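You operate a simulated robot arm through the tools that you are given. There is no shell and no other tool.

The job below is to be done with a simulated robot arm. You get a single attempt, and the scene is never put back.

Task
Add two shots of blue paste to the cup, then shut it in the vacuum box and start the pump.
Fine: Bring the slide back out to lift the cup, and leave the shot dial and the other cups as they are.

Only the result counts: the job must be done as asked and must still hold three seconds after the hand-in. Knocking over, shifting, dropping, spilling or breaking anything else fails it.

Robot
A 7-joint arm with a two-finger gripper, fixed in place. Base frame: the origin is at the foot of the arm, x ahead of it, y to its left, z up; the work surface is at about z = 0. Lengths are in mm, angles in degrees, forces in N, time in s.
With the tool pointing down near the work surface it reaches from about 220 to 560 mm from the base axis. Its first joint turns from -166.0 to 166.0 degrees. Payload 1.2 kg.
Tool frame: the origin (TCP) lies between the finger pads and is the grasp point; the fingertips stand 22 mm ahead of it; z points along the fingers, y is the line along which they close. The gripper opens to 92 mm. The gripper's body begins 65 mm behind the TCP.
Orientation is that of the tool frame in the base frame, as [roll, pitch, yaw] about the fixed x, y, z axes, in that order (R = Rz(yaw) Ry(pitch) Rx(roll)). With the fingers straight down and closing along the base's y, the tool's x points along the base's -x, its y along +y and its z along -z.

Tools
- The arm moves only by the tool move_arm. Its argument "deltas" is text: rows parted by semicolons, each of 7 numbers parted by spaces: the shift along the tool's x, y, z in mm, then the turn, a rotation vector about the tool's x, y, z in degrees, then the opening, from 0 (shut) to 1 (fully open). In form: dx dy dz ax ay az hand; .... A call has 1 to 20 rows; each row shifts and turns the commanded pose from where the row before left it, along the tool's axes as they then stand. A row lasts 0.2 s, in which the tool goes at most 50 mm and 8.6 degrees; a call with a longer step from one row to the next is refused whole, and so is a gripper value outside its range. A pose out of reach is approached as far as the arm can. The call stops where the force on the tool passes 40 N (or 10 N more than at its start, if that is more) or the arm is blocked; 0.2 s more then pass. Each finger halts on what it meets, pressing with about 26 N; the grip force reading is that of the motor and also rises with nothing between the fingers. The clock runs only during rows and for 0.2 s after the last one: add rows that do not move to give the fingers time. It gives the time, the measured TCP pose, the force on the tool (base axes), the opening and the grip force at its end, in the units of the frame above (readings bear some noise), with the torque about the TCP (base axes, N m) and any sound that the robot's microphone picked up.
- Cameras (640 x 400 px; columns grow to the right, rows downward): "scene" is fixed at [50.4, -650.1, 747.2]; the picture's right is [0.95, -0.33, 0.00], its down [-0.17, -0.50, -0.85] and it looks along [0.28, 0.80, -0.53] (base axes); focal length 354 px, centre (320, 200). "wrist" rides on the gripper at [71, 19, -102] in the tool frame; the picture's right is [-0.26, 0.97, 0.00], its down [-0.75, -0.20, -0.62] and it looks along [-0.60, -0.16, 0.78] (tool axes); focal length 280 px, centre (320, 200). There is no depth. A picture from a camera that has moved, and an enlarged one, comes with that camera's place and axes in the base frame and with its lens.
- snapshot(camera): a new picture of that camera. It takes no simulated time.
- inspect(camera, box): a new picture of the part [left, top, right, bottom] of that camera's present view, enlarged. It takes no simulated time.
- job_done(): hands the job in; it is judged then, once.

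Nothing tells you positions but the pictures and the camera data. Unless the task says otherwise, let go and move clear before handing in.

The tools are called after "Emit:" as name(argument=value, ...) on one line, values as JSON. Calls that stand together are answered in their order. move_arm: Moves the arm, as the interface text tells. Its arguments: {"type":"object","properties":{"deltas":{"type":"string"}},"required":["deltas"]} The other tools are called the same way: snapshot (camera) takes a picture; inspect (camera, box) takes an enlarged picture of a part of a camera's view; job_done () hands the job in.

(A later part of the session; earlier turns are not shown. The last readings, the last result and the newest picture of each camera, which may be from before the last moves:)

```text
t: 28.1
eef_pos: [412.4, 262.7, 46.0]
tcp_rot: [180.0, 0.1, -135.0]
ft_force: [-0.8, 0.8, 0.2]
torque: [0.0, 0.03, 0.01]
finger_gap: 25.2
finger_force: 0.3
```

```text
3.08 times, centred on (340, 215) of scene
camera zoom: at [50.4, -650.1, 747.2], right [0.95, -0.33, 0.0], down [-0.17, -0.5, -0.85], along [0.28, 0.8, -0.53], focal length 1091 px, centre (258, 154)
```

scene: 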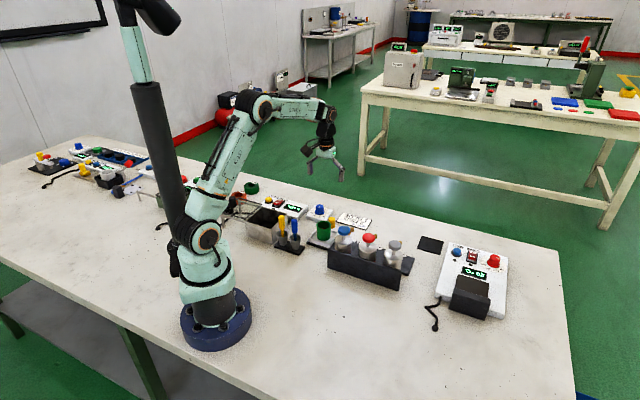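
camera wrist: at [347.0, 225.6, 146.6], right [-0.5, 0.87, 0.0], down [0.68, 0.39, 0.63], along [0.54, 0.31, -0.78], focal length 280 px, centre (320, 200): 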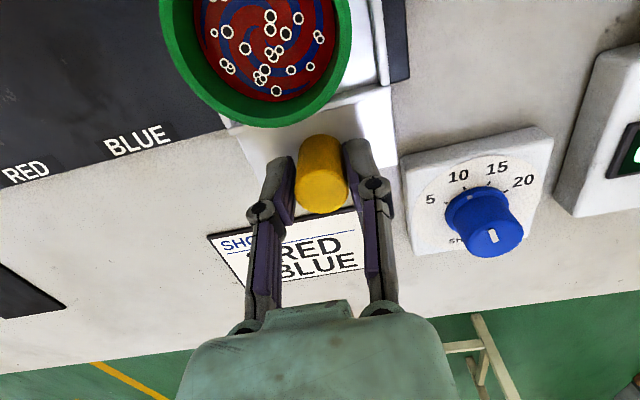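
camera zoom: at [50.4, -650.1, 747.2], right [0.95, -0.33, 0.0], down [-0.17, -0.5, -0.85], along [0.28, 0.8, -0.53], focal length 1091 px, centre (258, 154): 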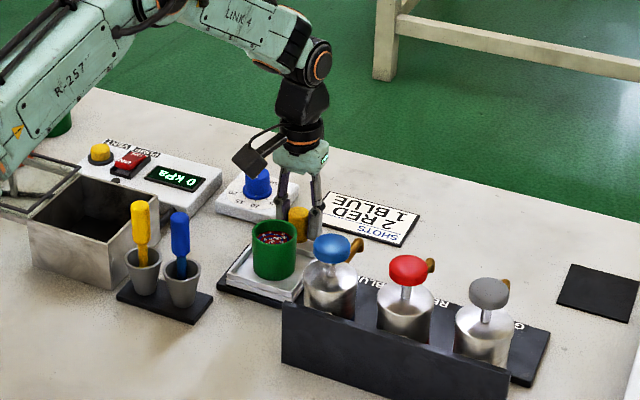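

About 6 mm remain to the slide's starting place. I ease it the rest of the way.

Emit:
move_arm(deltas="0 3 0 0 0 0 0.27;0 3 0 0 0 0 0.27;0 0 0 0 0 0 0.27")

Emit:
inspect(camera="scene", box=[260, 150, 420, 280])

Emit:
snapshot(camera="wrist")

```text
t: 28.9
eef_pos: [407.4, 266.5, 47.2]
tcp_rot: [180.0, -0.1, -135.0]
ft_force: [-1.1, 1.2, -1.0]
torque: [-0.01, 0.0, 0.05]
finger_gap: 25.0
finger_force: 0.1
```

```text
3.08 times, centred on (340, 215) of scene
camera zoom: at [50.4, -650.1, 747.2], right [0.95, -0.33, 0.0], down [-0.17, -0.5, -0.85], along [0.28, 0.8, -0.53], focal length 1091 px, centre (258, 154)
```

zoom: 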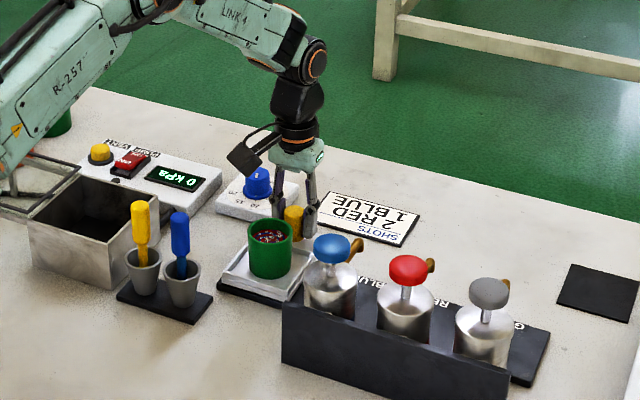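

```text
taken
camera wrist: at [342.8, 229.4, 147.2], right [-0.5, 0.87, 0.0], down [0.68, 0.39, 0.63], along [0.54, 0.31, -0.78], focal length 280 px, centre (320, 200)
```

wrist: 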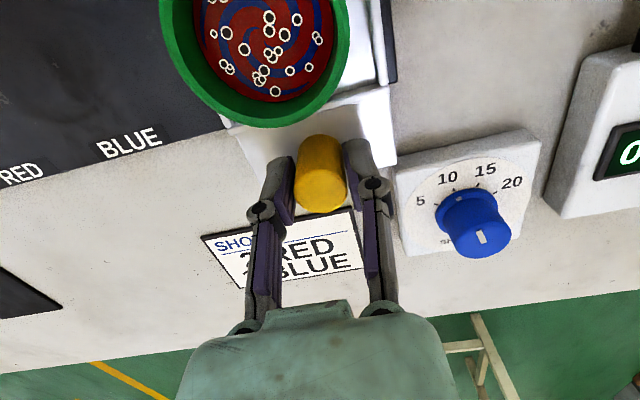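

The slide is back where it began. I nudge a little more to feel whether it is against its end stop, then let go.

Emit:
move_arm(deltas="0 1.5 0 0 0 0 0.27;0 1.5 0 0 0 0 0.27;0 0 0 0 0 0 0.27")

Emit:
inspect(camera="wrist", box=[150, 0, 430, 220])

```text
t: 29.7
eef_pos: [406.8, 267.2, 45.5]
tcp_rot: [-179.9, 0.2, -135.1]
ft_force: [3.6, -2.8, 0.4]
torque: [-0.01, -0.1, 0.0]
finger_gap: 28.2
finger_force: 2.6
```

```text
1.82 times, centred on (290, 110) of wrist
camera zoom: at [341.1, 231.2, 146.9], right [-0.5, 0.87, 0.0], down [0.68, 0.39, 0.63], along [0.54, 0.31, -0.78], focal length 510 px, centre (374, 364)
```

zoom: 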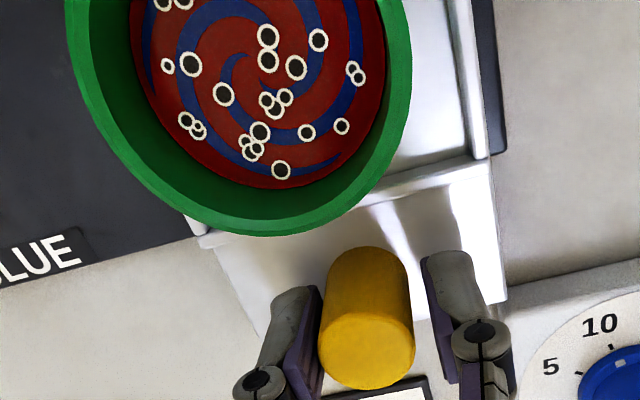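

The slide is against its end stop, so I open the fingers, lift off the post, and move over the cup with the fingers wide.

Emit:
move_arm(deltas="0 0 0 0 0 0 0.5;0 0 0 0 0 0 0.5;0 0 -35 0 0 0 0.5;0 0 -45 0 0 0 0.8;0 0 -25 0 0 0 1;32 0 0 0 0 0 1;32 0 0 0 0 0 1;0 0 0 0 0 0 1")

Emit:
snapshot(camera="wrist")

Emit:
inspect(camera="scene", box=[260, 150, 420, 280])

```text
t: 31.5
eef_pos: [360.9, 223.3, 150.9]
tcp_rot: [-180.0, -0.1, -134.9]
ft_force: [0.2, 0.0, -0.1]
torque: [-0.04, -0.04, 0.05]
finger_gap: 91.9
finger_force: 0.0
```

```text
taken
camera wrist: at [296.4, 185.7, 251.5], right [-0.5, 0.87, 0.0], down [0.68, 0.39, 0.63], along [0.54, 0.31, -0.78], focal length 280 px, centre (320, 200)
```

wrist: 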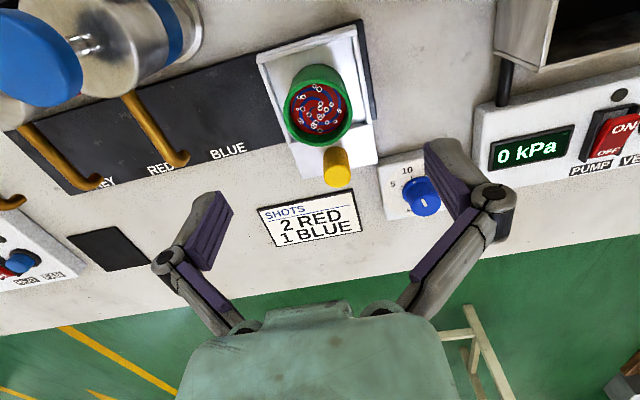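

```text
3.08 times, centred on (340, 215) of scene
camera zoom: at [50.4, -650.1, 747.2], right [0.95, -0.33, 0.0], down [-0.17, -0.5, -0.85], along [0.28, 0.8, -0.53], focal length 1091 px, centre (258, 154)
```

zoom: 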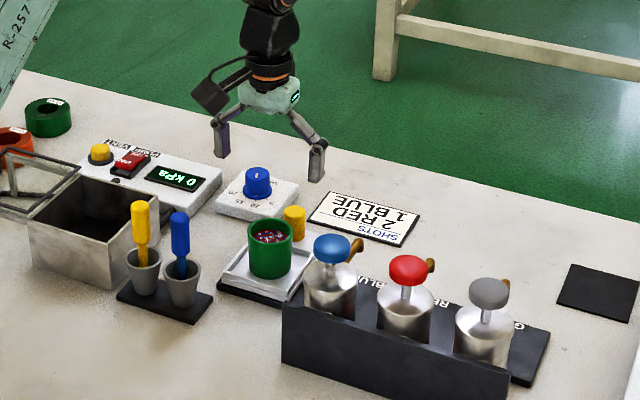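

I'm above the cup with the fingers wide. I'll enlarge the cup and box views to get exact centres.

Emit:
inspect(camera="wrist", box=[250, 20, 410, 220])

Emit:
inspect(camera="scene", box=[305, 210, 355, 255])

```text
2.00 times, centred on (330, 120) of wrist
camera zoom: at [296.4, 185.7, 251.5], right [-0.5, 0.87, 0.0], down [0.68, 0.39, 0.63], along [0.54, 0.31, -0.78], focal length 561 px, centre (300, 360)
```

zoom: 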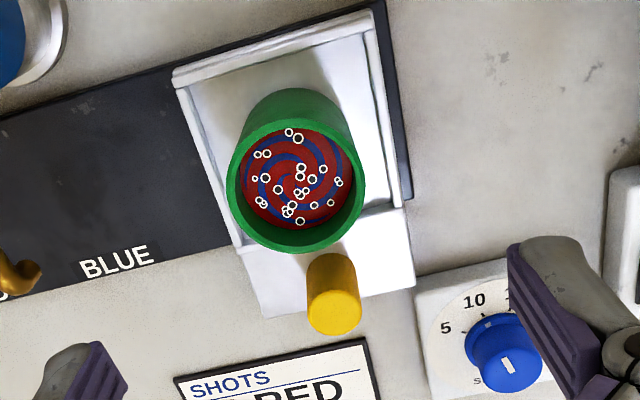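

```text
8.89 times, centred on (330, 232) of scene
camera zoom: at [50.4, -650.1, 747.2], right [0.95, -0.33, 0.0], down [-0.17, -0.5, -0.85], along [0.28, 0.8, -0.53], focal length 3151 px, centre (231, -89)
```

zoom: 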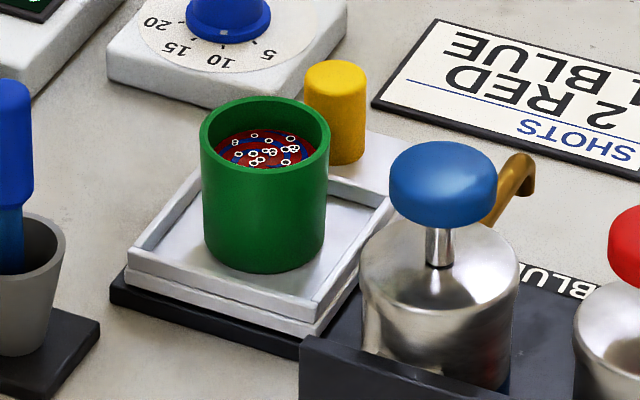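

The cup rim centre is at about (u 98, v 411), rim near z = 70 and its foot near z = 20. I lower the open fingers around it, keeping the tips above the tray's edge.

Emit:
move_arm(deltas="2.4 -1 0 0 0 0 1;0 0 40 0 0 0 1;0 0 36 0 0 0 1;0 0 20 0 0 0 1;0 0 0 0 0 0 1")

Emit:
snapshot(camera="wrist")

Emit:
inspect(camera="scene", box=[290, 190, 370, 260])

```text
t: 32.7
eef_pos: [360.7, 220.1, 54.0]
tcp_rot: [-180.0, 0.1, -135.0]
ft_force: [0.2, -0.4, -0.8]
torque: [0.04, -0.01, -0.01]
finger_gap: 92.2
finger_force: 0.1
```

```text
taken
camera wrist: at [294.9, 182.9, 155.8], right [-0.5, 0.87, 0.0], down [0.68, 0.39, 0.63], along [0.54, 0.31, -0.78], focal length 280 px, centre (320, 200)
```

wrist: 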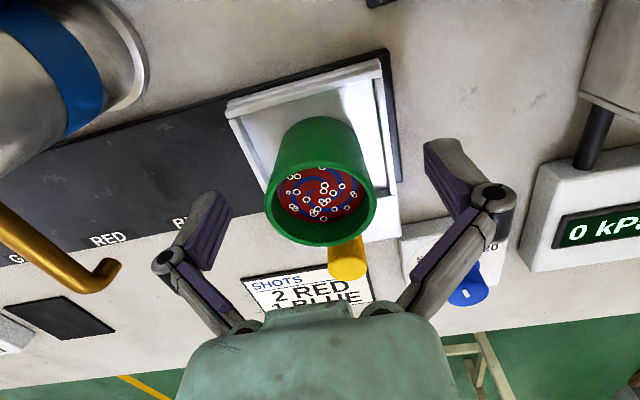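

```text
5.71 times, centred on (330, 225) of scene
camera zoom: at [50.4, -650.1, 747.2], right [0.95, -0.33, 0.0], down [-0.17, -0.5, -0.85], along [0.28, 0.8, -0.53], focal length 2026 px, centre (263, 57)
```

zoom: 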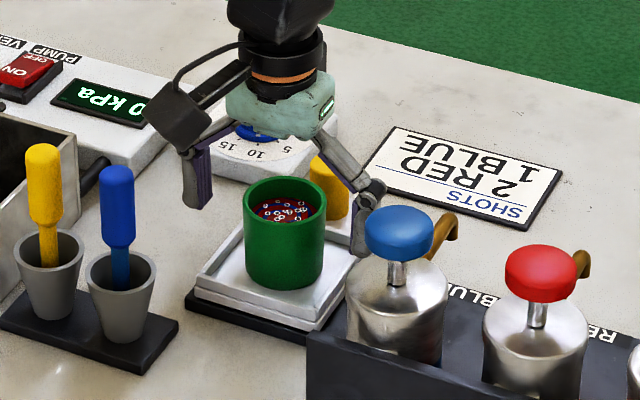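

The cup stands centred between the fingers. I close on it.

Emit:
move_arm(deltas="-1 0 0 0 0 0 0.6;0 0 0 0 0 0 0.45;0 0 0 0 0 0 0.35;0 0 0 0 0 0 0.3;0 0 0 0 0 0 0.3")

Emit:
inspect(camera="scene", box=[290, 190, 370, 260])

Emit:
snapshot(camera="wrist")

```text
t: 33.9
eef_pos: [360.7, 222.6, 56.6]
tcp_rot: [-180.0, 0.2, -134.9]
ft_force: [0.8, -1.4, 7.2]
torque: [0.01, -0.09, 0.0]
finger_gap: 45.5
finger_force: 26.1
```

```text
5.71 times, centred on (330, 225) of scene
camera zoom: at [50.4, -650.1, 747.2], right [0.95, -0.33, 0.0], down [-0.17, -0.5, -0.85], along [0.28, 0.8, -0.53], focal length 2026 px, centre (263, 57)
```

zoom: 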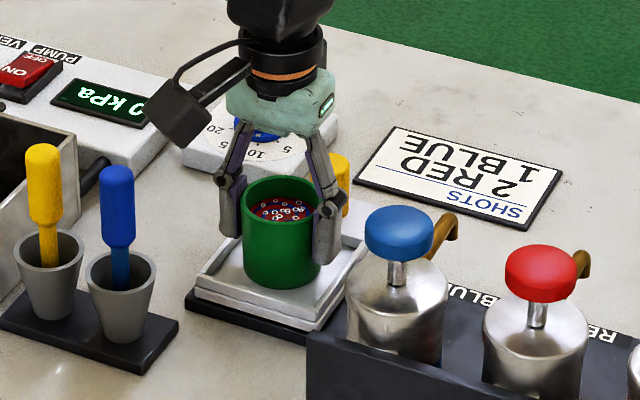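

```text
taken
camera wrist: at [295.4, 184.2, 156.6], right [-0.5, 0.87, 0.0], down [0.68, 0.39, 0.63], along [0.54, 0.31, -0.78], focal length 280 px, centre (320, 200)
```

wrist: 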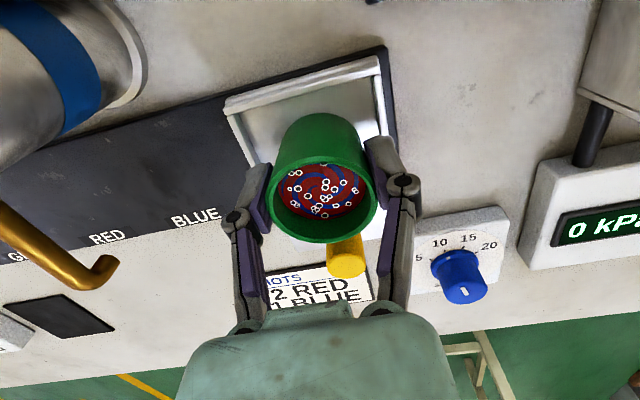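

The grip holds at 45 mm, the cup's width. I lift gently and check that the cup comes up alone.

Emit:
move_arm(deltas="0 0 -5 0 0 0 0.3;0 0 -10 0 0 0 0.3;0 0 -15 0 0 0 0.3;0 0 0 0 0 0 0.3")

Emit:
inspect(camera="scene", box=[290, 190, 370, 260])

```text
t: 34.9
eef_pos: [359.5, 222.0, 87.0]
tcp_rot: [-180.0, 0.1, -135.0]
ft_force: [0.2, -0.2, -0.1]
torque: [-0.03, 0.01, 0.03]
finger_gap: 45.6
finger_force: 25.8
```

```text
5.71 times, centred on (330, 225) of scene
camera zoom: at [50.4, -650.1, 747.2], right [0.95, -0.33, 0.0], down [-0.17, -0.5, -0.85], along [0.28, 0.8, -0.53], focal length 2026 px, centre (263, 57)
```

zoom: 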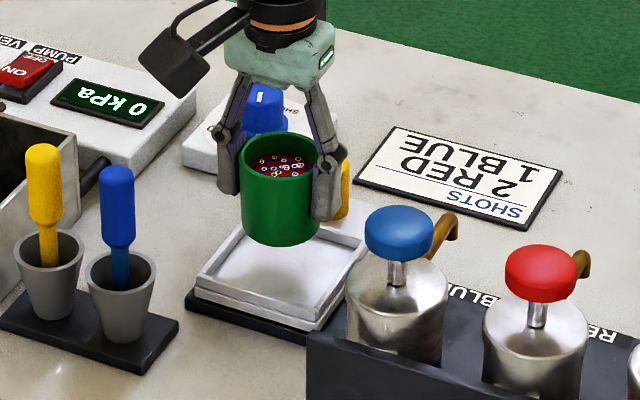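

The cup is up and level, with the tray left in place. I raise it well clear and carry it level over to the vacuum box.

Emit:
move_arm(deltas="0 0 -25 0 0 0 0.3;0 0 -35 0 0 0 0.3;0 0 -25 0 0 0 0.3;0 0 -13 0 0 0 0.3;2.5 12.4 0 0 0 0 0.3;5 24.8 0 0 0 0 0.3;5 24.8 0 0 0 0 0.3;5 24.8 0 0 0 0 0.3;5 24.8 0 0 0 0 0.3;5 24.8 0 0 0 0 0.3;5 24.8 0 0 0 0 0.3;5 24.8 0 0 0 0 0.3;2.5 12.4 0 0 0 0 0.3;0 0 0 0 0 0 0.3")

Emit:
snapshot(camera="wrist")

Emit:
inspect(camera="scene", box=[200, 120, 360, 250])

```text
t: 37.9
eef_pos: [191.5, 334.4, 183.2]
tcp_rot: [-179.9, 0.1, -135.1]
ft_force: [-0.7, 0.4, -0.8]
torque: [0.0, -0.01, -0.02]
finger_gap: 45.5
finger_force: 26.0
```

```text
taken
camera wrist: at [126.4, 297.6, 283.7], right [-0.5, 0.87, 0.0], down [0.68, 0.39, 0.63], along [0.54, 0.31, -0.78], focal length 280 px, centre (320, 200)
```

wrist: 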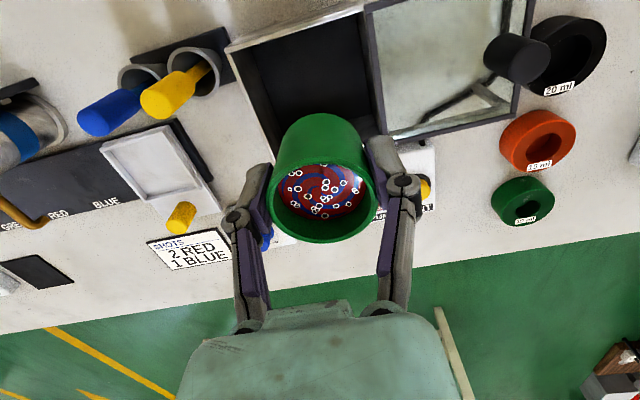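

```text
3.08 times, centred on (280, 185) of scene
camera zoom: at [50.4, -650.1, 747.2], right [0.95, -0.33, 0.0], down [-0.17, -0.5, -0.85], along [0.28, 0.8, -0.53], focal length 1091 px, centre (443, 246)
```

zoom: 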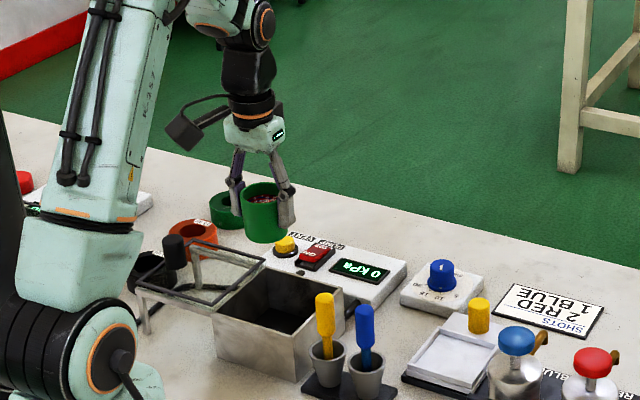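

I'm holding the cup high over the box area. I'll zoom in to find the box's inside walls.

Emit:
inspect(camera="wrist", box=[210, 0, 560, 200])

Emit:
inspect(camera="scene", box=[225, 180, 315, 250])

```text
1.83 times, centred on (385, 100) of wrist
camera zoom: at [126.4, 297.6, 283.7], right [-0.5, 0.87, 0.0], down [0.68, 0.39, 0.63], along [0.54, 0.31, -0.78], focal length 513 px, centre (201, 383)
```

zoom: 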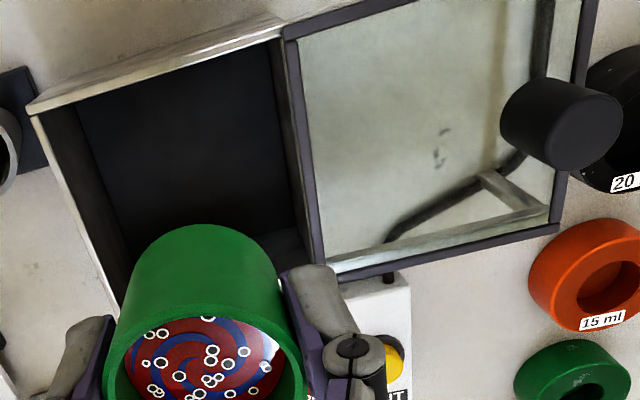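

```text
5.71 times, centred on (270, 215) of scene
camera zoom: at [50.4, -650.1, 747.2], right [0.95, -0.33, 0.0], down [-0.17, -0.5, -0.85], along [0.28, 0.8, -0.53], focal length 2026 px, centre (606, 114)
```

zoom: 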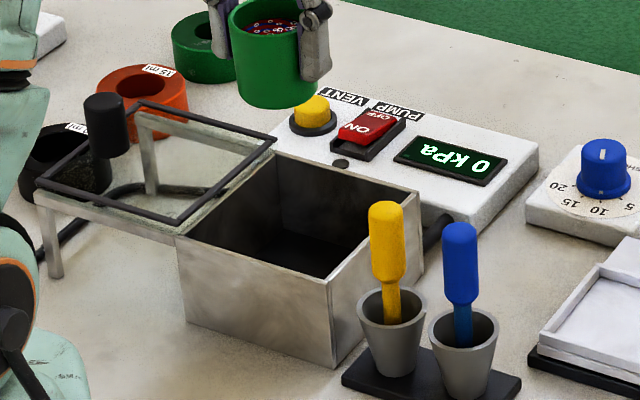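

The opening spans about u −145 to −51 and v 321 to 418, centred near x = 192, y = 330. To give the fingers more room, I'll turn the gripper 45° so they sit along the box's diagonal.

Emit:
move_arm(deltas="0 0 0 0 0 5 0.3;0 0 0 0 0 8 0.3;0 0 0 0 0 8 0.3;0 0 0 0 0 8 0.3;0 0 0 0 0 8 0.3;0 0 0 0 0 8 0.3;-0.8 -4.2 0 0 0 0 0.3;0 0 0 0 0 0 0.3")

Emit:
snapshot(camera="wrist")

Emit:
inspect(camera="scene", box=[205, 150, 325, 250])

```text
t: 39.7
eef_pos: [194.1, 330.2, 184.5]
tcp_rot: [180.0, 0.0, 180.0]
ft_force: [0.1, -0.2, -1.5]
torque: [-0.01, 0.0, 0.0]
finger_gap: 45.7
finger_force: 26.3
```

```text
taken
camera wrist: at [120.7, 348.9, 285.0], right [0.26, 0.96, 0.0], down [0.75, -0.21, 0.63], along [0.6, -0.16, -0.78], focal length 280 px, centre (320, 200)
```

wrist: 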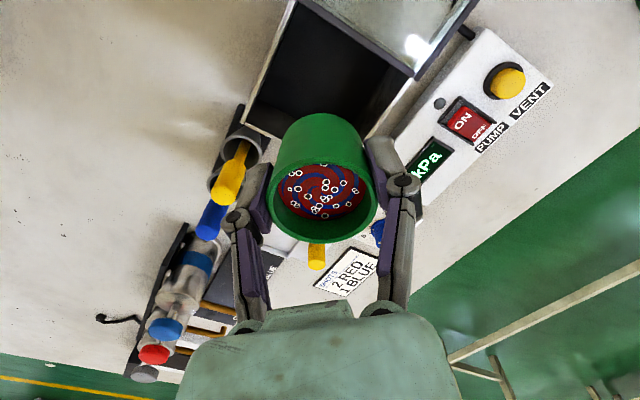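

```text
4.00 times, centred on (265, 200) of scene
camera zoom: at [50.4, -650.1, 747.2], right [0.95, -0.33, 0.0], down [-0.17, -0.5, -0.85], along [0.28, 0.8, -0.53], focal length 1418 px, centre (540, 200)
```

zoom: 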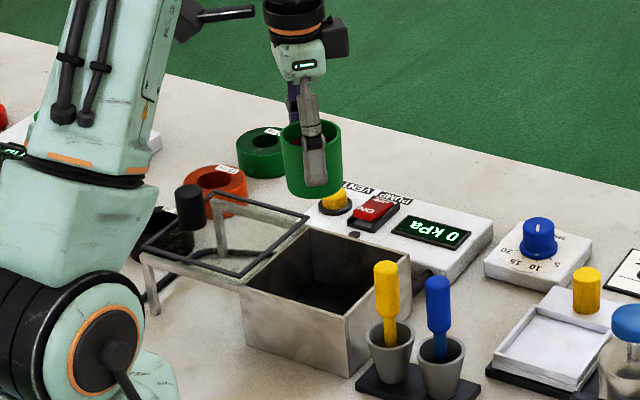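

The cup is centred over the opening. I lower it part way and check the clearance all round.

Emit:
move_arm(deltas="0 0 30 0 0 0 0.3;0 0 30 0 0 0 0.3;0 0 22 0 0 0 0.3;0 0 0 0 0 0 0.3")

Emit:
snapshot(camera="wrist")

Emit:
inspect(camera="scene", box=[205, 150, 325, 250])

```text
t: 40.7
eef_pos: [192.1, 331.6, 101.8]
tcp_rot: [180.0, 0.0, -179.9]
ft_force: [0.4, 0.5, -1.4]
torque: [-0.01, 0.01, 0.0]
finger_gap: 45.4
finger_force: 25.9
```

```text
taken
camera wrist: at [119.9, 349.0, 202.4], right [0.26, 0.97, 0.0], down [0.75, -0.2, 0.63], along [0.6, -0.16, -0.78], focal length 280 px, centre (320, 200)
```

wrist: 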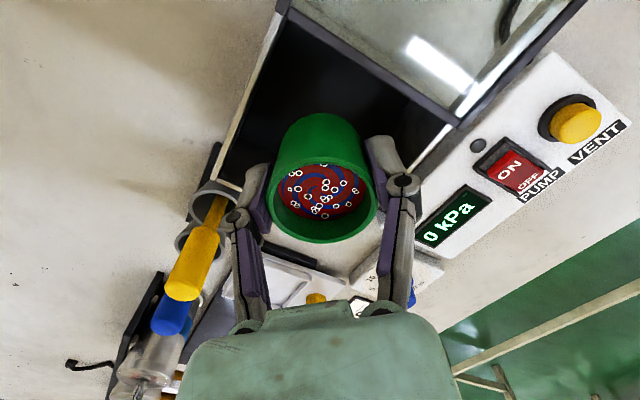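

```text
4.00 times, centred on (265, 200) of scene
camera zoom: at [50.4, -650.1, 747.2], right [0.95, -0.33, 0.0], down [-0.17, -0.5, -0.85], along [0.28, 0.8, -0.53], focal length 1418 px, centre (540, 200)
```

zoom: 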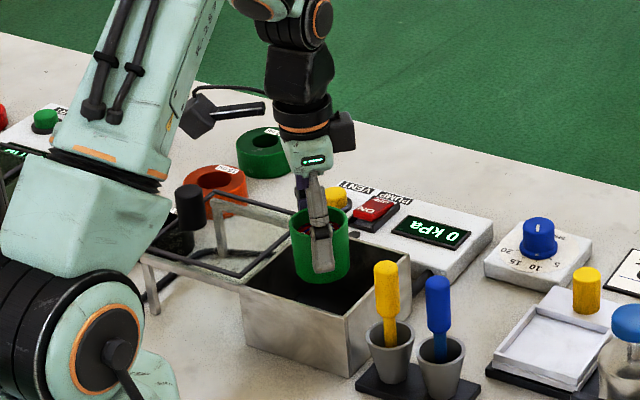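

The cup is well centred going into the box with room on all sides. I lower it further in small steps.

Emit:
move_arm(deltas="0 0 15 0 0 0 0.3;0 0 15 0 0 0 0.3;0 0 12 0 0 0 0.3;0 0 0 0 0 0 0.3")

Emit:
snapshot(camera="wrist")

Emit:
inspect(camera="scene", box=[215, 170, 305, 245])

```text
t: 41.7
eef_pos: [193.2, 329.6, 58.6]
tcp_rot: [179.9, 0.0, 179.9]
ft_force: [0.7, -0.6, 0.1]
torque: [0.0, -0.02, 0.0]
finger_gap: 45.6
finger_force: 26.2
```

```text
taken
camera wrist: at [120.7, 348.1, 160.2], right [0.26, 0.97, 0.0], down [0.75, -0.2, 0.63], along [0.6, -0.16, -0.78], focal length 280 px, centre (320, 200)
```

wrist: 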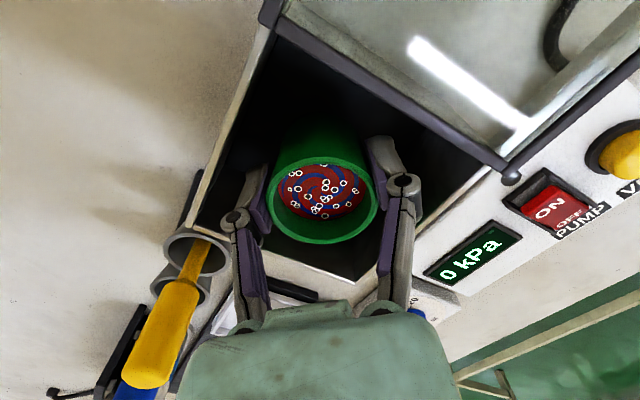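

```text
5.33 times, centred on (260, 208) of scene
camera zoom: at [50.4, -650.1, 747.2], right [0.95, -0.33, 0.0], down [-0.17, -0.5, -0.85], along [0.28, 0.8, -0.53], focal length 1890 px, centre (640, 160)
```

zoom: 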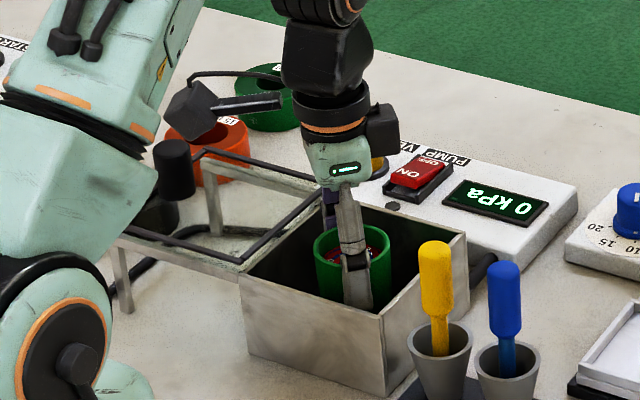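

The cup is inside and clear of the walls. I lower it in small steps until I feel the floor.

Emit:
move_arm(deltas="0 0 4 0 0 0 0.3;0 0 3 0 0 0 0.3;0 0 3 0 0 0 0.3;0 0 0 0 0 0 0.3")

```text
t: 42.7
eef_pos: [191.9, 328.8, 49.6]
tcp_rot: [179.9, 0.0, 179.9]
ft_force: [0.0, 0.9, -0.2]
torque: [0.0, 0.01, -0.02]
finger_gap: 45.6
finger_force: 25.8
```

Still free with no contact at TCP z ≈ 50. I keep lowering in fine steps.

Emit:
move_arm(deltas="0 0 2.5 0 0 0 0.3;0 0 2.5 0 0 0 0.3;0 0 0 0 0 0 0.3")

Emit:
inspect(camera="scene", box=[215, 170, 305, 245])

```text
t: 43.5
eef_pos: [192.2, 329.8, 43.8]
tcp_rot: [179.9, 0.0, 180.0]
ft_force: [0.2, 1.0, -0.5]
torque: [0.01, 0.0, 0.01]
finger_gap: 45.8
finger_force: 26.4
```

```text
5.33 times, centred on (260, 208) of scene
camera zoom: at [50.4, -650.1, 747.2], right [0.95, -0.33, 0.0], down [-0.17, -0.5, -0.85], along [0.28, 0.8, -0.53], focal length 1890 px, centre (640, 160)
```

zoom: 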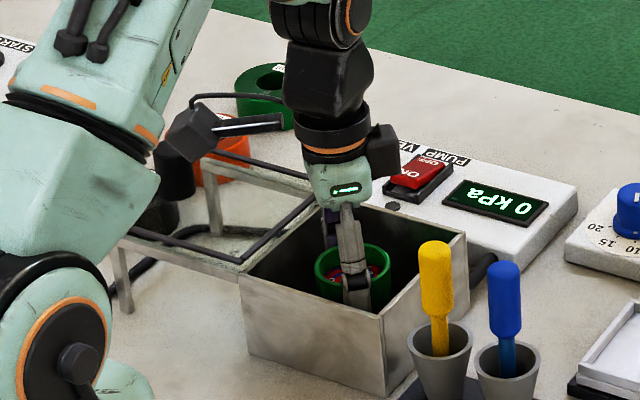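

No contact yet. I continue down in 1.5–2 mm steps.

Emit:
move_arm(deltas="0 0 2 0 0 0 0.3;0 0 2 0 0 0 0.3;0 0 0 0 0 0 0.3")

```text
t: 44.3
eef_pos: [193.7, 329.5, 41.4]
tcp_rot: [179.9, 0.1, 179.9]
ft_force: [-0.6, 0.2, 17.5]
torque: [-0.08, -0.1, 0.04]
finger_gap: 45.6
finger_force: 25.7
```

The cup has touched the box floor. I relieve the push a little and open the fingers slightly to release it.

Emit:
move_arm(deltas="0 0 -1.2 0 0 0 0.3;0 0 0 0 0 0 0.3;0 0 0 0 0 0 0.55;0 0 0 0 0 0 0.6;0 0 0 0 0 0 0.6")

Emit:
snapshot(camera="wrist")

Emit:
inspect(camera="scene", box=[215, 170, 305, 245])

```text
t: 45.5
eef_pos: [193.6, 330.2, 42.7]
tcp_rot: [-179.9, -0.1, 180.0]
ft_force: [0.0, 0.1, 0.9]
torque: [0.02, 0.0, -0.02]
finger_gap: 55.1
finger_force: 0.1
```

```text
taken
camera wrist: at [120.4, 348.0, 142.9], right [0.26, 0.97, 0.0], down [0.75, -0.2, 0.63], along [0.6, -0.16, -0.78], focal length 280 px, centre (320, 200)
```

wrist: 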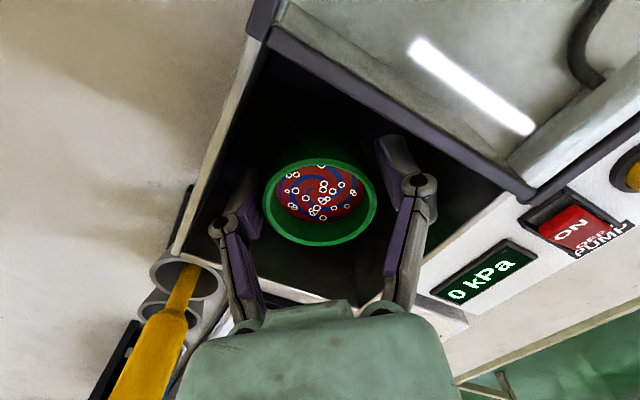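

```text
5.33 times, centred on (260, 208) of scene
camera zoom: at [50.4, -650.1, 747.2], right [0.95, -0.33, 0.0], down [-0.17, -0.5, -0.85], along [0.28, 0.8, -0.53], focal length 1890 px, centre (640, 160)
```

zoom: 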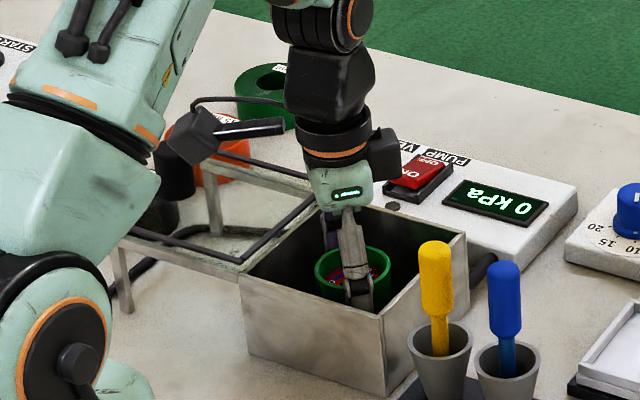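

The cup is standing free in the box. I lift straight up and out.

Emit:
move_arm(deltas="0 0 -5 0 0 0 0.6;0 0 -12 0 0 0 0.6;0 0 -25 0 0 0 0.6;0 0 -40 0 0 0 0.6;0 0 -40 0 0 0 0.6;0 0 -35 0 0 0 0.6;0 0 0 0 0 0 0.6")

Emit:
snapshot(camera="wrist")

Emit:
inspect(camera="scene", box=[205, 165, 315, 245])

```text
t: 47.1
eef_pos: [193.2, 329.5, 198.3]
tcp_rot: [180.0, 0.0, -179.9]
ft_force: [0.1, 0.6, -0.4]
torque: [-0.02, 0.01, 0.02]
finger_gap: 55.0
finger_force: 0.0
```

```text
taken
camera wrist: at [120.6, 347.7, 299.4], right [0.26, 0.97, 0.0], down [0.75, -0.2, 0.63], along [0.6, -0.16, -0.78], focal length 280 px, centre (320, 200)
```

wrist: 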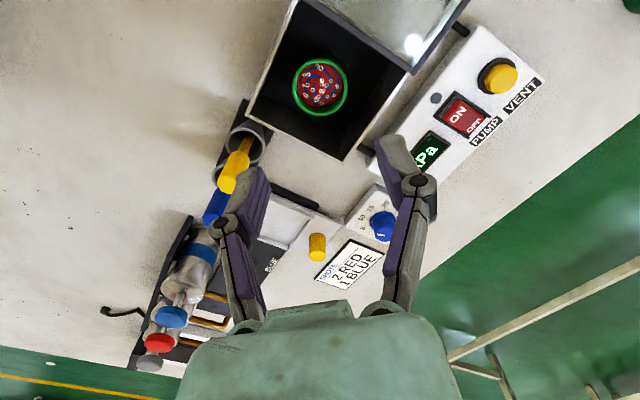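

```text
5.00 times, centred on (260, 205) of scene
camera zoom: at [50.4, -650.1, 747.2], right [0.95, -0.33, 0.0], down [-0.17, -0.5, -0.85], along [0.28, 0.8, -0.53], focal length 1772 px, centre (620, 175)
```

zoom: 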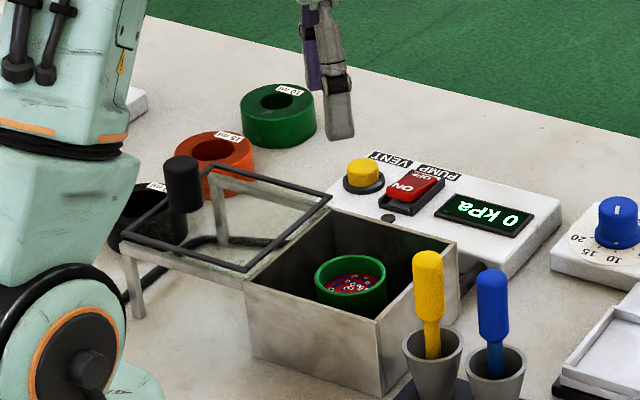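

The cup stands upright and centred in the box, below the rim. I turn the gripper back in line with the lid's slide and move over the lid's knob.

Emit:
move_arm(deltas="0 0 0 0 0 -7.5 0.6;0 0 0 0 0 -7.5 0.6;0 0 0 0 0 -7.5 0.6;0 0 0 0 0 -7.5 0.6;0 0 0 0 0 -7.5 0.6;0 0 0 0 0 -7.5 0.6;0 40 -8 0 0 0 0.6;0 40 -8 0 0 0 0.6;0 40 -8 0 0 0 0.6;0 0 0 0 0 0 0.6")

Emit:
snapshot(camera="wrist")

Emit:
inspect(camera="scene", box=[205, 165, 315, 245])

```text
t: 49.3
eef_pos: [108.7, 413.8, 222.8]
tcp_rot: [180.0, 0.0, -135.1]
ft_force: [0.7, -0.4, -0.2]
torque: [0.02, -0.01, -0.01]
finger_gap: 55.1
finger_force: 0.0
```

```text
taken
camera wrist: at [42.9, 377.1, 322.9], right [-0.5, 0.87, 0.0], down [0.68, 0.39, 0.63], along [0.54, 0.31, -0.78], focal length 280 px, centre (320, 200)
```

wrist: 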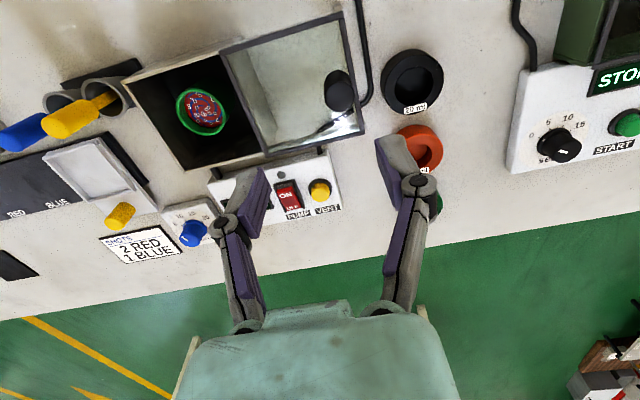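

```text
5.00 times, centred on (260, 205) of scene
camera zoom: at [50.4, -650.1, 747.2], right [0.95, -0.33, 0.0], down [-0.17, -0.5, -0.85], along [0.28, 0.8, -0.53], focal length 1772 px, centre (620, 175)
```

zoom: 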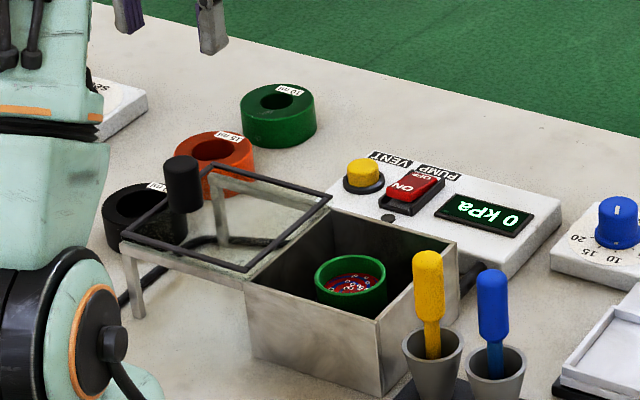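

Emit:
inspect(camera="wrist", box=[210, 0, 450, 150])

Emit:
inspect(camera="scene", box=[220, 185, 280, 225])

```text
2.67 times, centred on (330, 75) of wrist
camera zoom: at [42.9, 377.1, 322.9], right [-0.5, 0.87, 0.0], down [0.68, 0.39, 0.63], along [0.54, 0.31, -0.78], focal length 748 px, centre (293, 533)
```

zoom: 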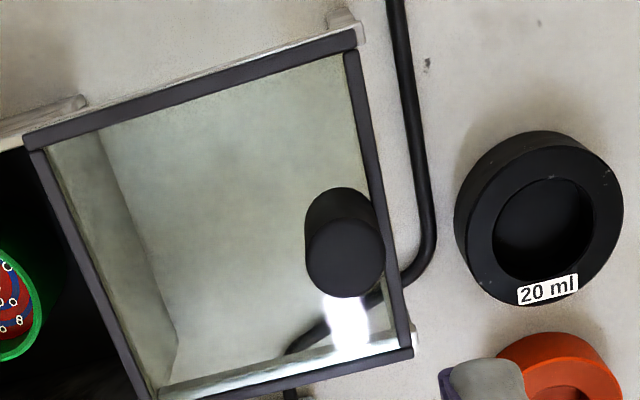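

```text
10.00 times, centred on (250, 205) of scene
camera zoom: at [50.4, -650.1, 747.2], right [0.95, -0.33, 0.0], down [-0.17, -0.5, -0.85], along [0.28, 0.8, -0.53], focal length 3545 px, centre (1020, 150)
```

zoom: 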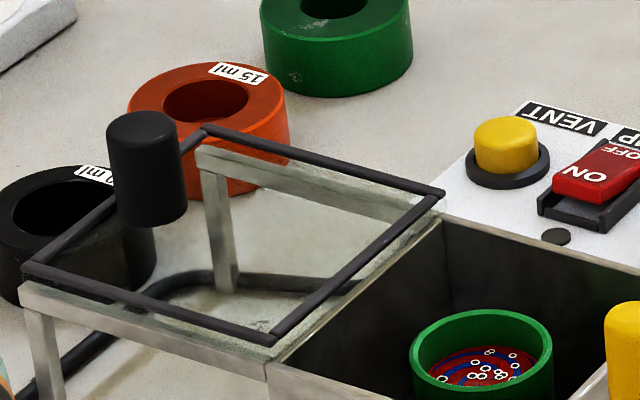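

The lid's knob is about 22 mm wide, centred near (u −232, v 369.5), with its top near z = 108. I move over it and lower to just around the knob's top to check.

Emit:
move_arm(deltas="0 16.3 0 0 0 0 0.55;0 0 40 0 0 0 0.55;0 0 40 0 0 0 0.55;0 0 5 0 0 0 0.55;0 0 0 0 0 0 0.55")

Emit:
snapshot(camera="wrist")

Emit:
inspect(camera="scene", box=[205, 165, 315, 245])

```text
t: 50.5
eef_pos: [97.6, 424.8, 135.5]
tcp_rot: [180.0, 0.0, -135.1]
ft_force: [-0.1, 0.1, 0.4]
torque: [0.01, 0.0, 0.01]
finger_gap: 50.7
finger_force: 0.0
```

```text
taken
camera wrist: at [31.7, 387.7, 236.8], right [-0.5, 0.87, 0.0], down [0.68, 0.39, 0.63], along [0.54, 0.31, -0.78], focal length 280 px, centre (320, 200)
```

wrist: 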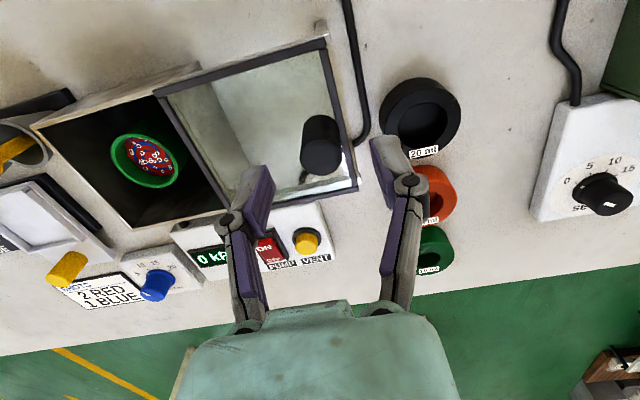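

```text
5.00 times, centred on (260, 205) of scene
camera zoom: at [50.4, -650.1, 747.2], right [0.95, -0.33, 0.0], down [-0.17, -0.5, -0.85], along [0.28, 0.8, -0.53], focal length 1772 px, centre (620, 175)
```

zoom: 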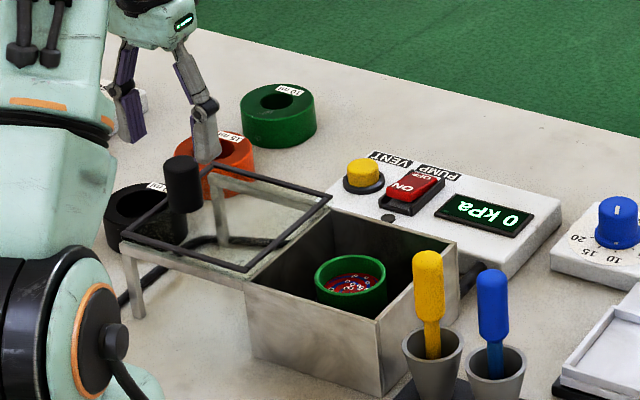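

The knob is right between the fingers. I lower the fingers around it and close the gap to it.

Emit:
move_arm(deltas="0 1.5 15 0 0 0 0.55;0 0 13 0 0 0 0.55;0 0 0 0 0 0 0.4;0 0 0 0 0 0 0.28;0 0 0 0 0 0 0.28")

Emit:
snapshot(camera="wrist")

Emit:
inspect(camera="scene", box=[205, 165, 315, 245])

```text
t: 51.7
eef_pos: [97.0, 427.2, 109.0]
tcp_rot: [-179.9, 0.0, -135.1]
ft_force: [5.0, -2.6, -2.1]
torque: [-0.04, -0.06, -0.07]
finger_gap: 29.7
finger_force: 2.7
```

```text
taken
camera wrist: at [30.8, 389.8, 209.9], right [-0.5, 0.87, 0.0], down [0.68, 0.39, 0.63], along [0.54, 0.31, -0.78], focal length 280 px, centre (320, 200)
```

wrist: 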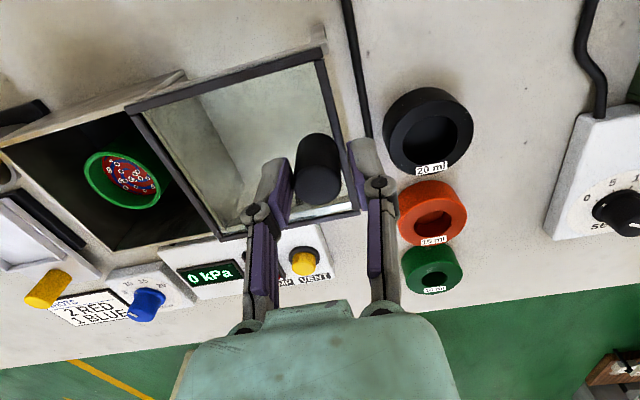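

```text
5.00 times, centred on (260, 205) of scene
camera zoom: at [50.4, -650.1, 747.2], right [0.95, -0.33, 0.0], down [-0.17, -0.5, -0.85], along [0.28, 0.8, -0.53], focal length 1772 px, centre (620, 175)
```

zoom: 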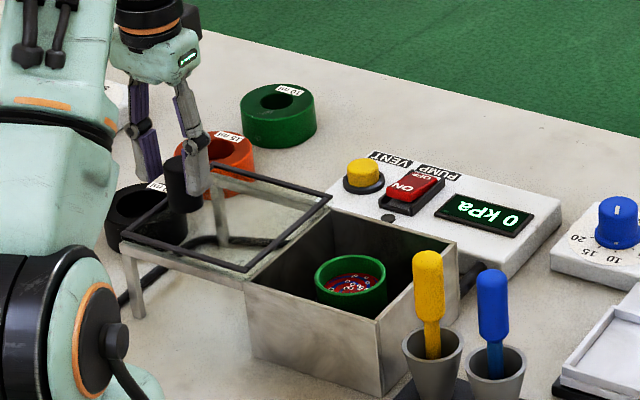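

The fingers are around the knob. I slide the lid along its rails towards closed, most of the way first.

Emit:
move_arm(deltas="0 -4 0 0 0 0 0.27;0 -6 0 0 0 0 0.27;0 -8 0 0 0 0 0.27;0 -8 0 0 0 0 0.27;0 -8 0 0 0 0 0.27;0 -8 0 0 0 0 0.27;0 0 0 0 0 0 0.27")

Emit:
snapshot(camera="wrist")

Emit:
inspect(camera="scene", box=[205, 165, 315, 245])

```text
t: 53.3
eef_pos: [124.6, 398.3, 110.3]
tcp_rot: [-180.0, 0.0, -135.0]
ft_force: [0.9, -0.6, 0.3]
torque: [0.03, 0.02, -0.02]
finger_gap: 24.9
finger_force: 0.0
```

```text
taken
camera wrist: at [59.4, 360.5, 211.2], right [-0.5, 0.87, 0.0], down [0.68, 0.39, 0.63], along [0.54, 0.31, -0.78], focal length 280 px, centre (320, 200)
```

wrist: 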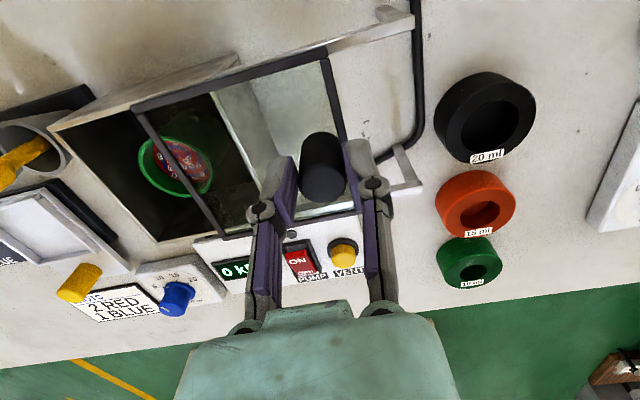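

```text
5.00 times, centred on (260, 205) of scene
camera zoom: at [50.4, -650.1, 747.2], right [0.95, -0.33, 0.0], down [-0.17, -0.5, -0.85], along [0.28, 0.8, -0.53], focal length 1772 px, centre (620, 175)
```

zoom: 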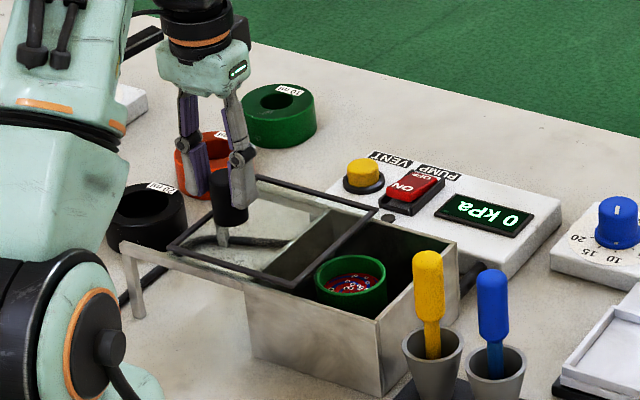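

The lid slides smoothly and passes above the cup. I continue towards fully closed.

Emit:
move_arm(deltas="0 -8 0 0 0 0 0.27;0 -8 0 0 0 0 0.27;0 -8 0 0 0 0 0.27;0 -8 0 0 0 0 0.27;0 -8 0 0 0 0 0.27;0 -6 0 0 0 0 0.27;0 -4 0 0 0 0 0.27;0 0 0 0 0 0 0.27")

Emit:
snapshot(camera="wrist")

Emit:
inspect(camera="scene", box=[205, 165, 315, 245])

```text
t: 55.1
eef_pos: [161.3, 362.6, 110.3]
tcp_rot: [180.0, 0.1, -134.9]
ft_force: [-0.7, -0.3, -0.1]
torque: [0.04, 0.04, -0.03]
finger_gap: 25.0
finger_force: 0.3
```

```text
taken
camera wrist: at [96.0, 324.6, 210.3], right [-0.5, 0.87, 0.0], down [0.68, 0.39, 0.63], along [0.54, 0.31, -0.78], focal length 280 px, centre (320, 200)
```

wrist: 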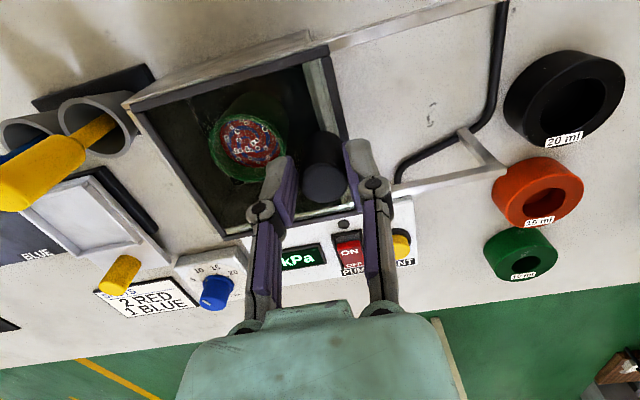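

```text
5.00 times, centred on (260, 205) of scene
camera zoom: at [50.4, -650.1, 747.2], right [0.95, -0.33, 0.0], down [-0.17, -0.5, -0.85], along [0.28, 0.8, -0.53], focal length 1772 px, centre (620, 175)
```

zoom: 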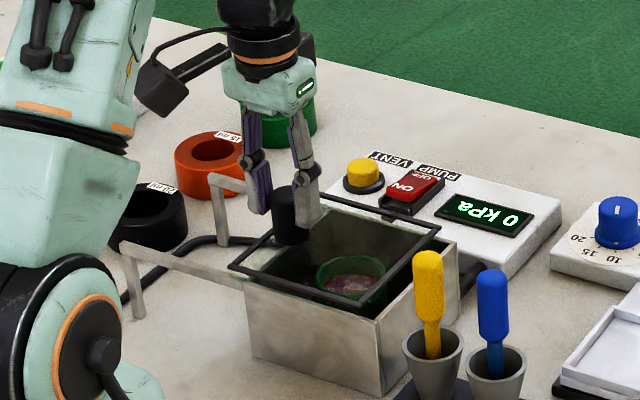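

The lid is nearly closed, with about 8–9 mm to go. I finish in small steps, watching for a stop.

Emit:
move_arm(deltas="0 -3 0 0 0 0 0.27;0 -2.5 0 0 0 0 0.27;0 -2 0 0 0 0 0.27;0 0 0 0 0 0 0.27")

Emit:
inspect(camera="wrist", box=[100, 20, 440, 260])

Emit:
inspect(camera="scene", box=[235, 185, 305, 235])

```text
t: 56.1
eef_pos: [166.1, 357.0, 110.8]
tcp_rot: [179.9, 0.1, -135.0]
ft_force: [0.6, -0.3, -0.4]
torque: [0.0, -0.01, 0.02]
finger_gap: 25.1
finger_force: 0.2
```

```text
1.67 times, centred on (270, 140) of wrist
camera zoom: at [100.9, 319.3, 210.6], right [-0.5, 0.87, 0.0], down [0.68, 0.39, 0.63], along [0.54, 0.31, -0.78], focal length 467 px, centre (403, 300)
```

zoom: 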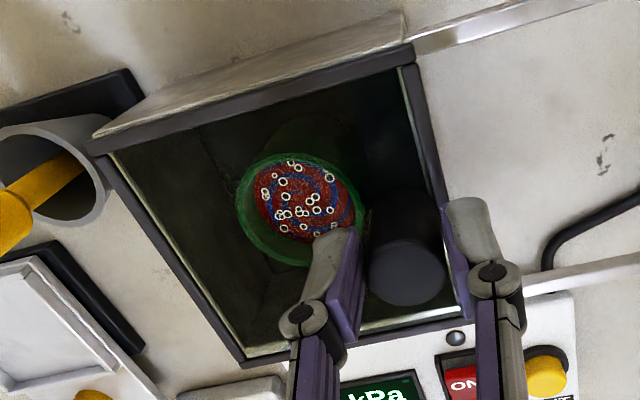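

```text
8.00 times, centred on (270, 210) of scene
camera zoom: at [50.4, -650.1, 747.2], right [0.95, -0.33, 0.0], down [-0.17, -0.5, -0.85], along [0.28, 0.8, -0.53], focal length 2836 px, centre (720, 120)
```

zoom: 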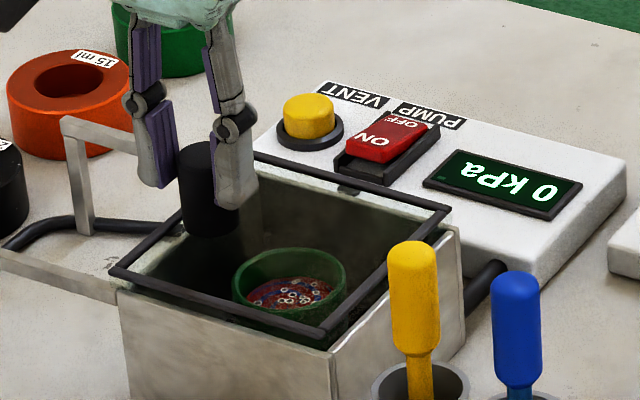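

The lid is almost flush. I press on gently by a few more millimetres to find its closed stop.

Emit:
move_arm(deltas="0 -1.5 0 0 0 0 0.27;0 -1.5 0 0 0 0 0.27;0 0 0 0 0 0 0.27")

Emit:
inspect(camera="scene", box=[235, 185, 305, 235])

Emit:
inspect(camera="wrist", box=[100, 20, 440, 260])

```text
t: 56.9
eef_pos: [167.6, 354.0, 110.7]
tcp_rot: [179.9, -0.1, -135.0]
ft_force: [-0.3, -0.1, -1.1]
torque: [-0.02, 0.0, -0.01]
finger_gap: 24.8
finger_force: 0.0
```

```text
8.00 times, centred on (270, 210) of scene
camera zoom: at [50.4, -650.1, 747.2], right [0.95, -0.33, 0.0], down [-0.17, -0.5, -0.85], along [0.28, 0.8, -0.53], focal length 2836 px, centre (720, 120)
```

zoom: 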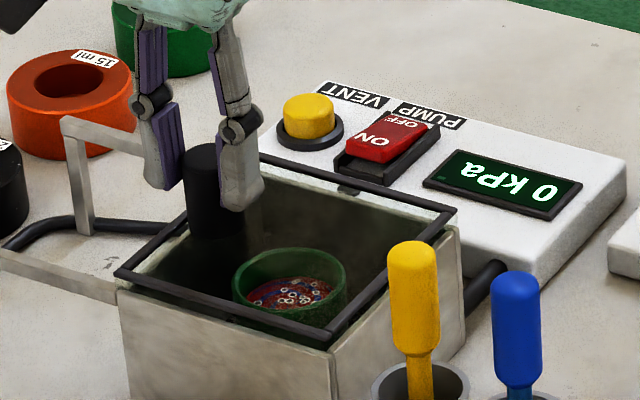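

```text
1.67 times, centred on (270, 140) of wrist
camera zoom: at [103.1, 316.8, 210.7], right [-0.5, 0.87, 0.0], down [0.68, 0.39, 0.63], along [0.54, 0.31, -0.78], focal length 467 px, centre (403, 300)
```

zoom: 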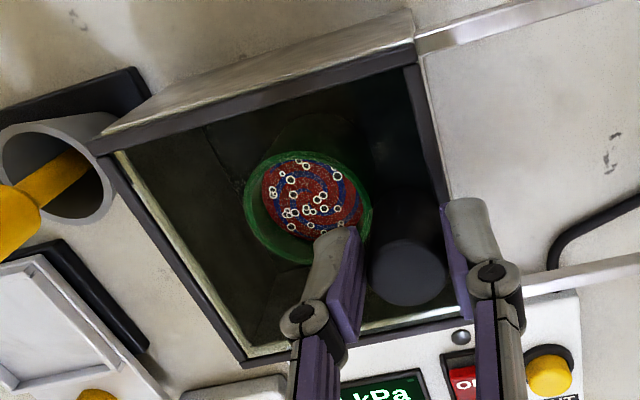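

The lid now looks flush. I give it one more small nudge to feel for the end stop.

Emit:
move_arm(deltas="0 -1 0 0 0 0 0.27;0 -1 0 0 0 0 0.27;0 0 0 0 0 0 0.27")

Emit:
inspect(camera="scene", box=[235, 185, 305, 235])

```text
t: 57.7
eef_pos: [169.4, 353.0, 109.7]
tcp_rot: [180.0, -0.1, -135.0]
ft_force: [-0.7, 1.3, 0.8]
torque: [0.01, -0.01, -0.03]
finger_gap: 25.6
finger_force: 0.6
```

```text
8.00 times, centred on (270, 210) of scene
camera zoom: at [50.4, -650.1, 747.2], right [0.95, -0.33, 0.0], down [-0.17, -0.5, -0.85], along [0.28, 0.8, -0.53], focal length 2836 px, centre (720, 120)
```

zoom: 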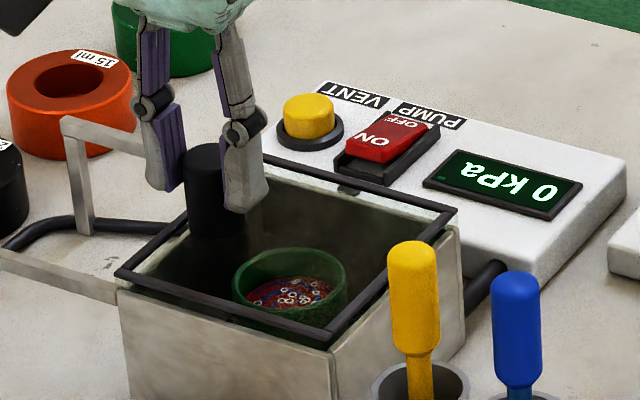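

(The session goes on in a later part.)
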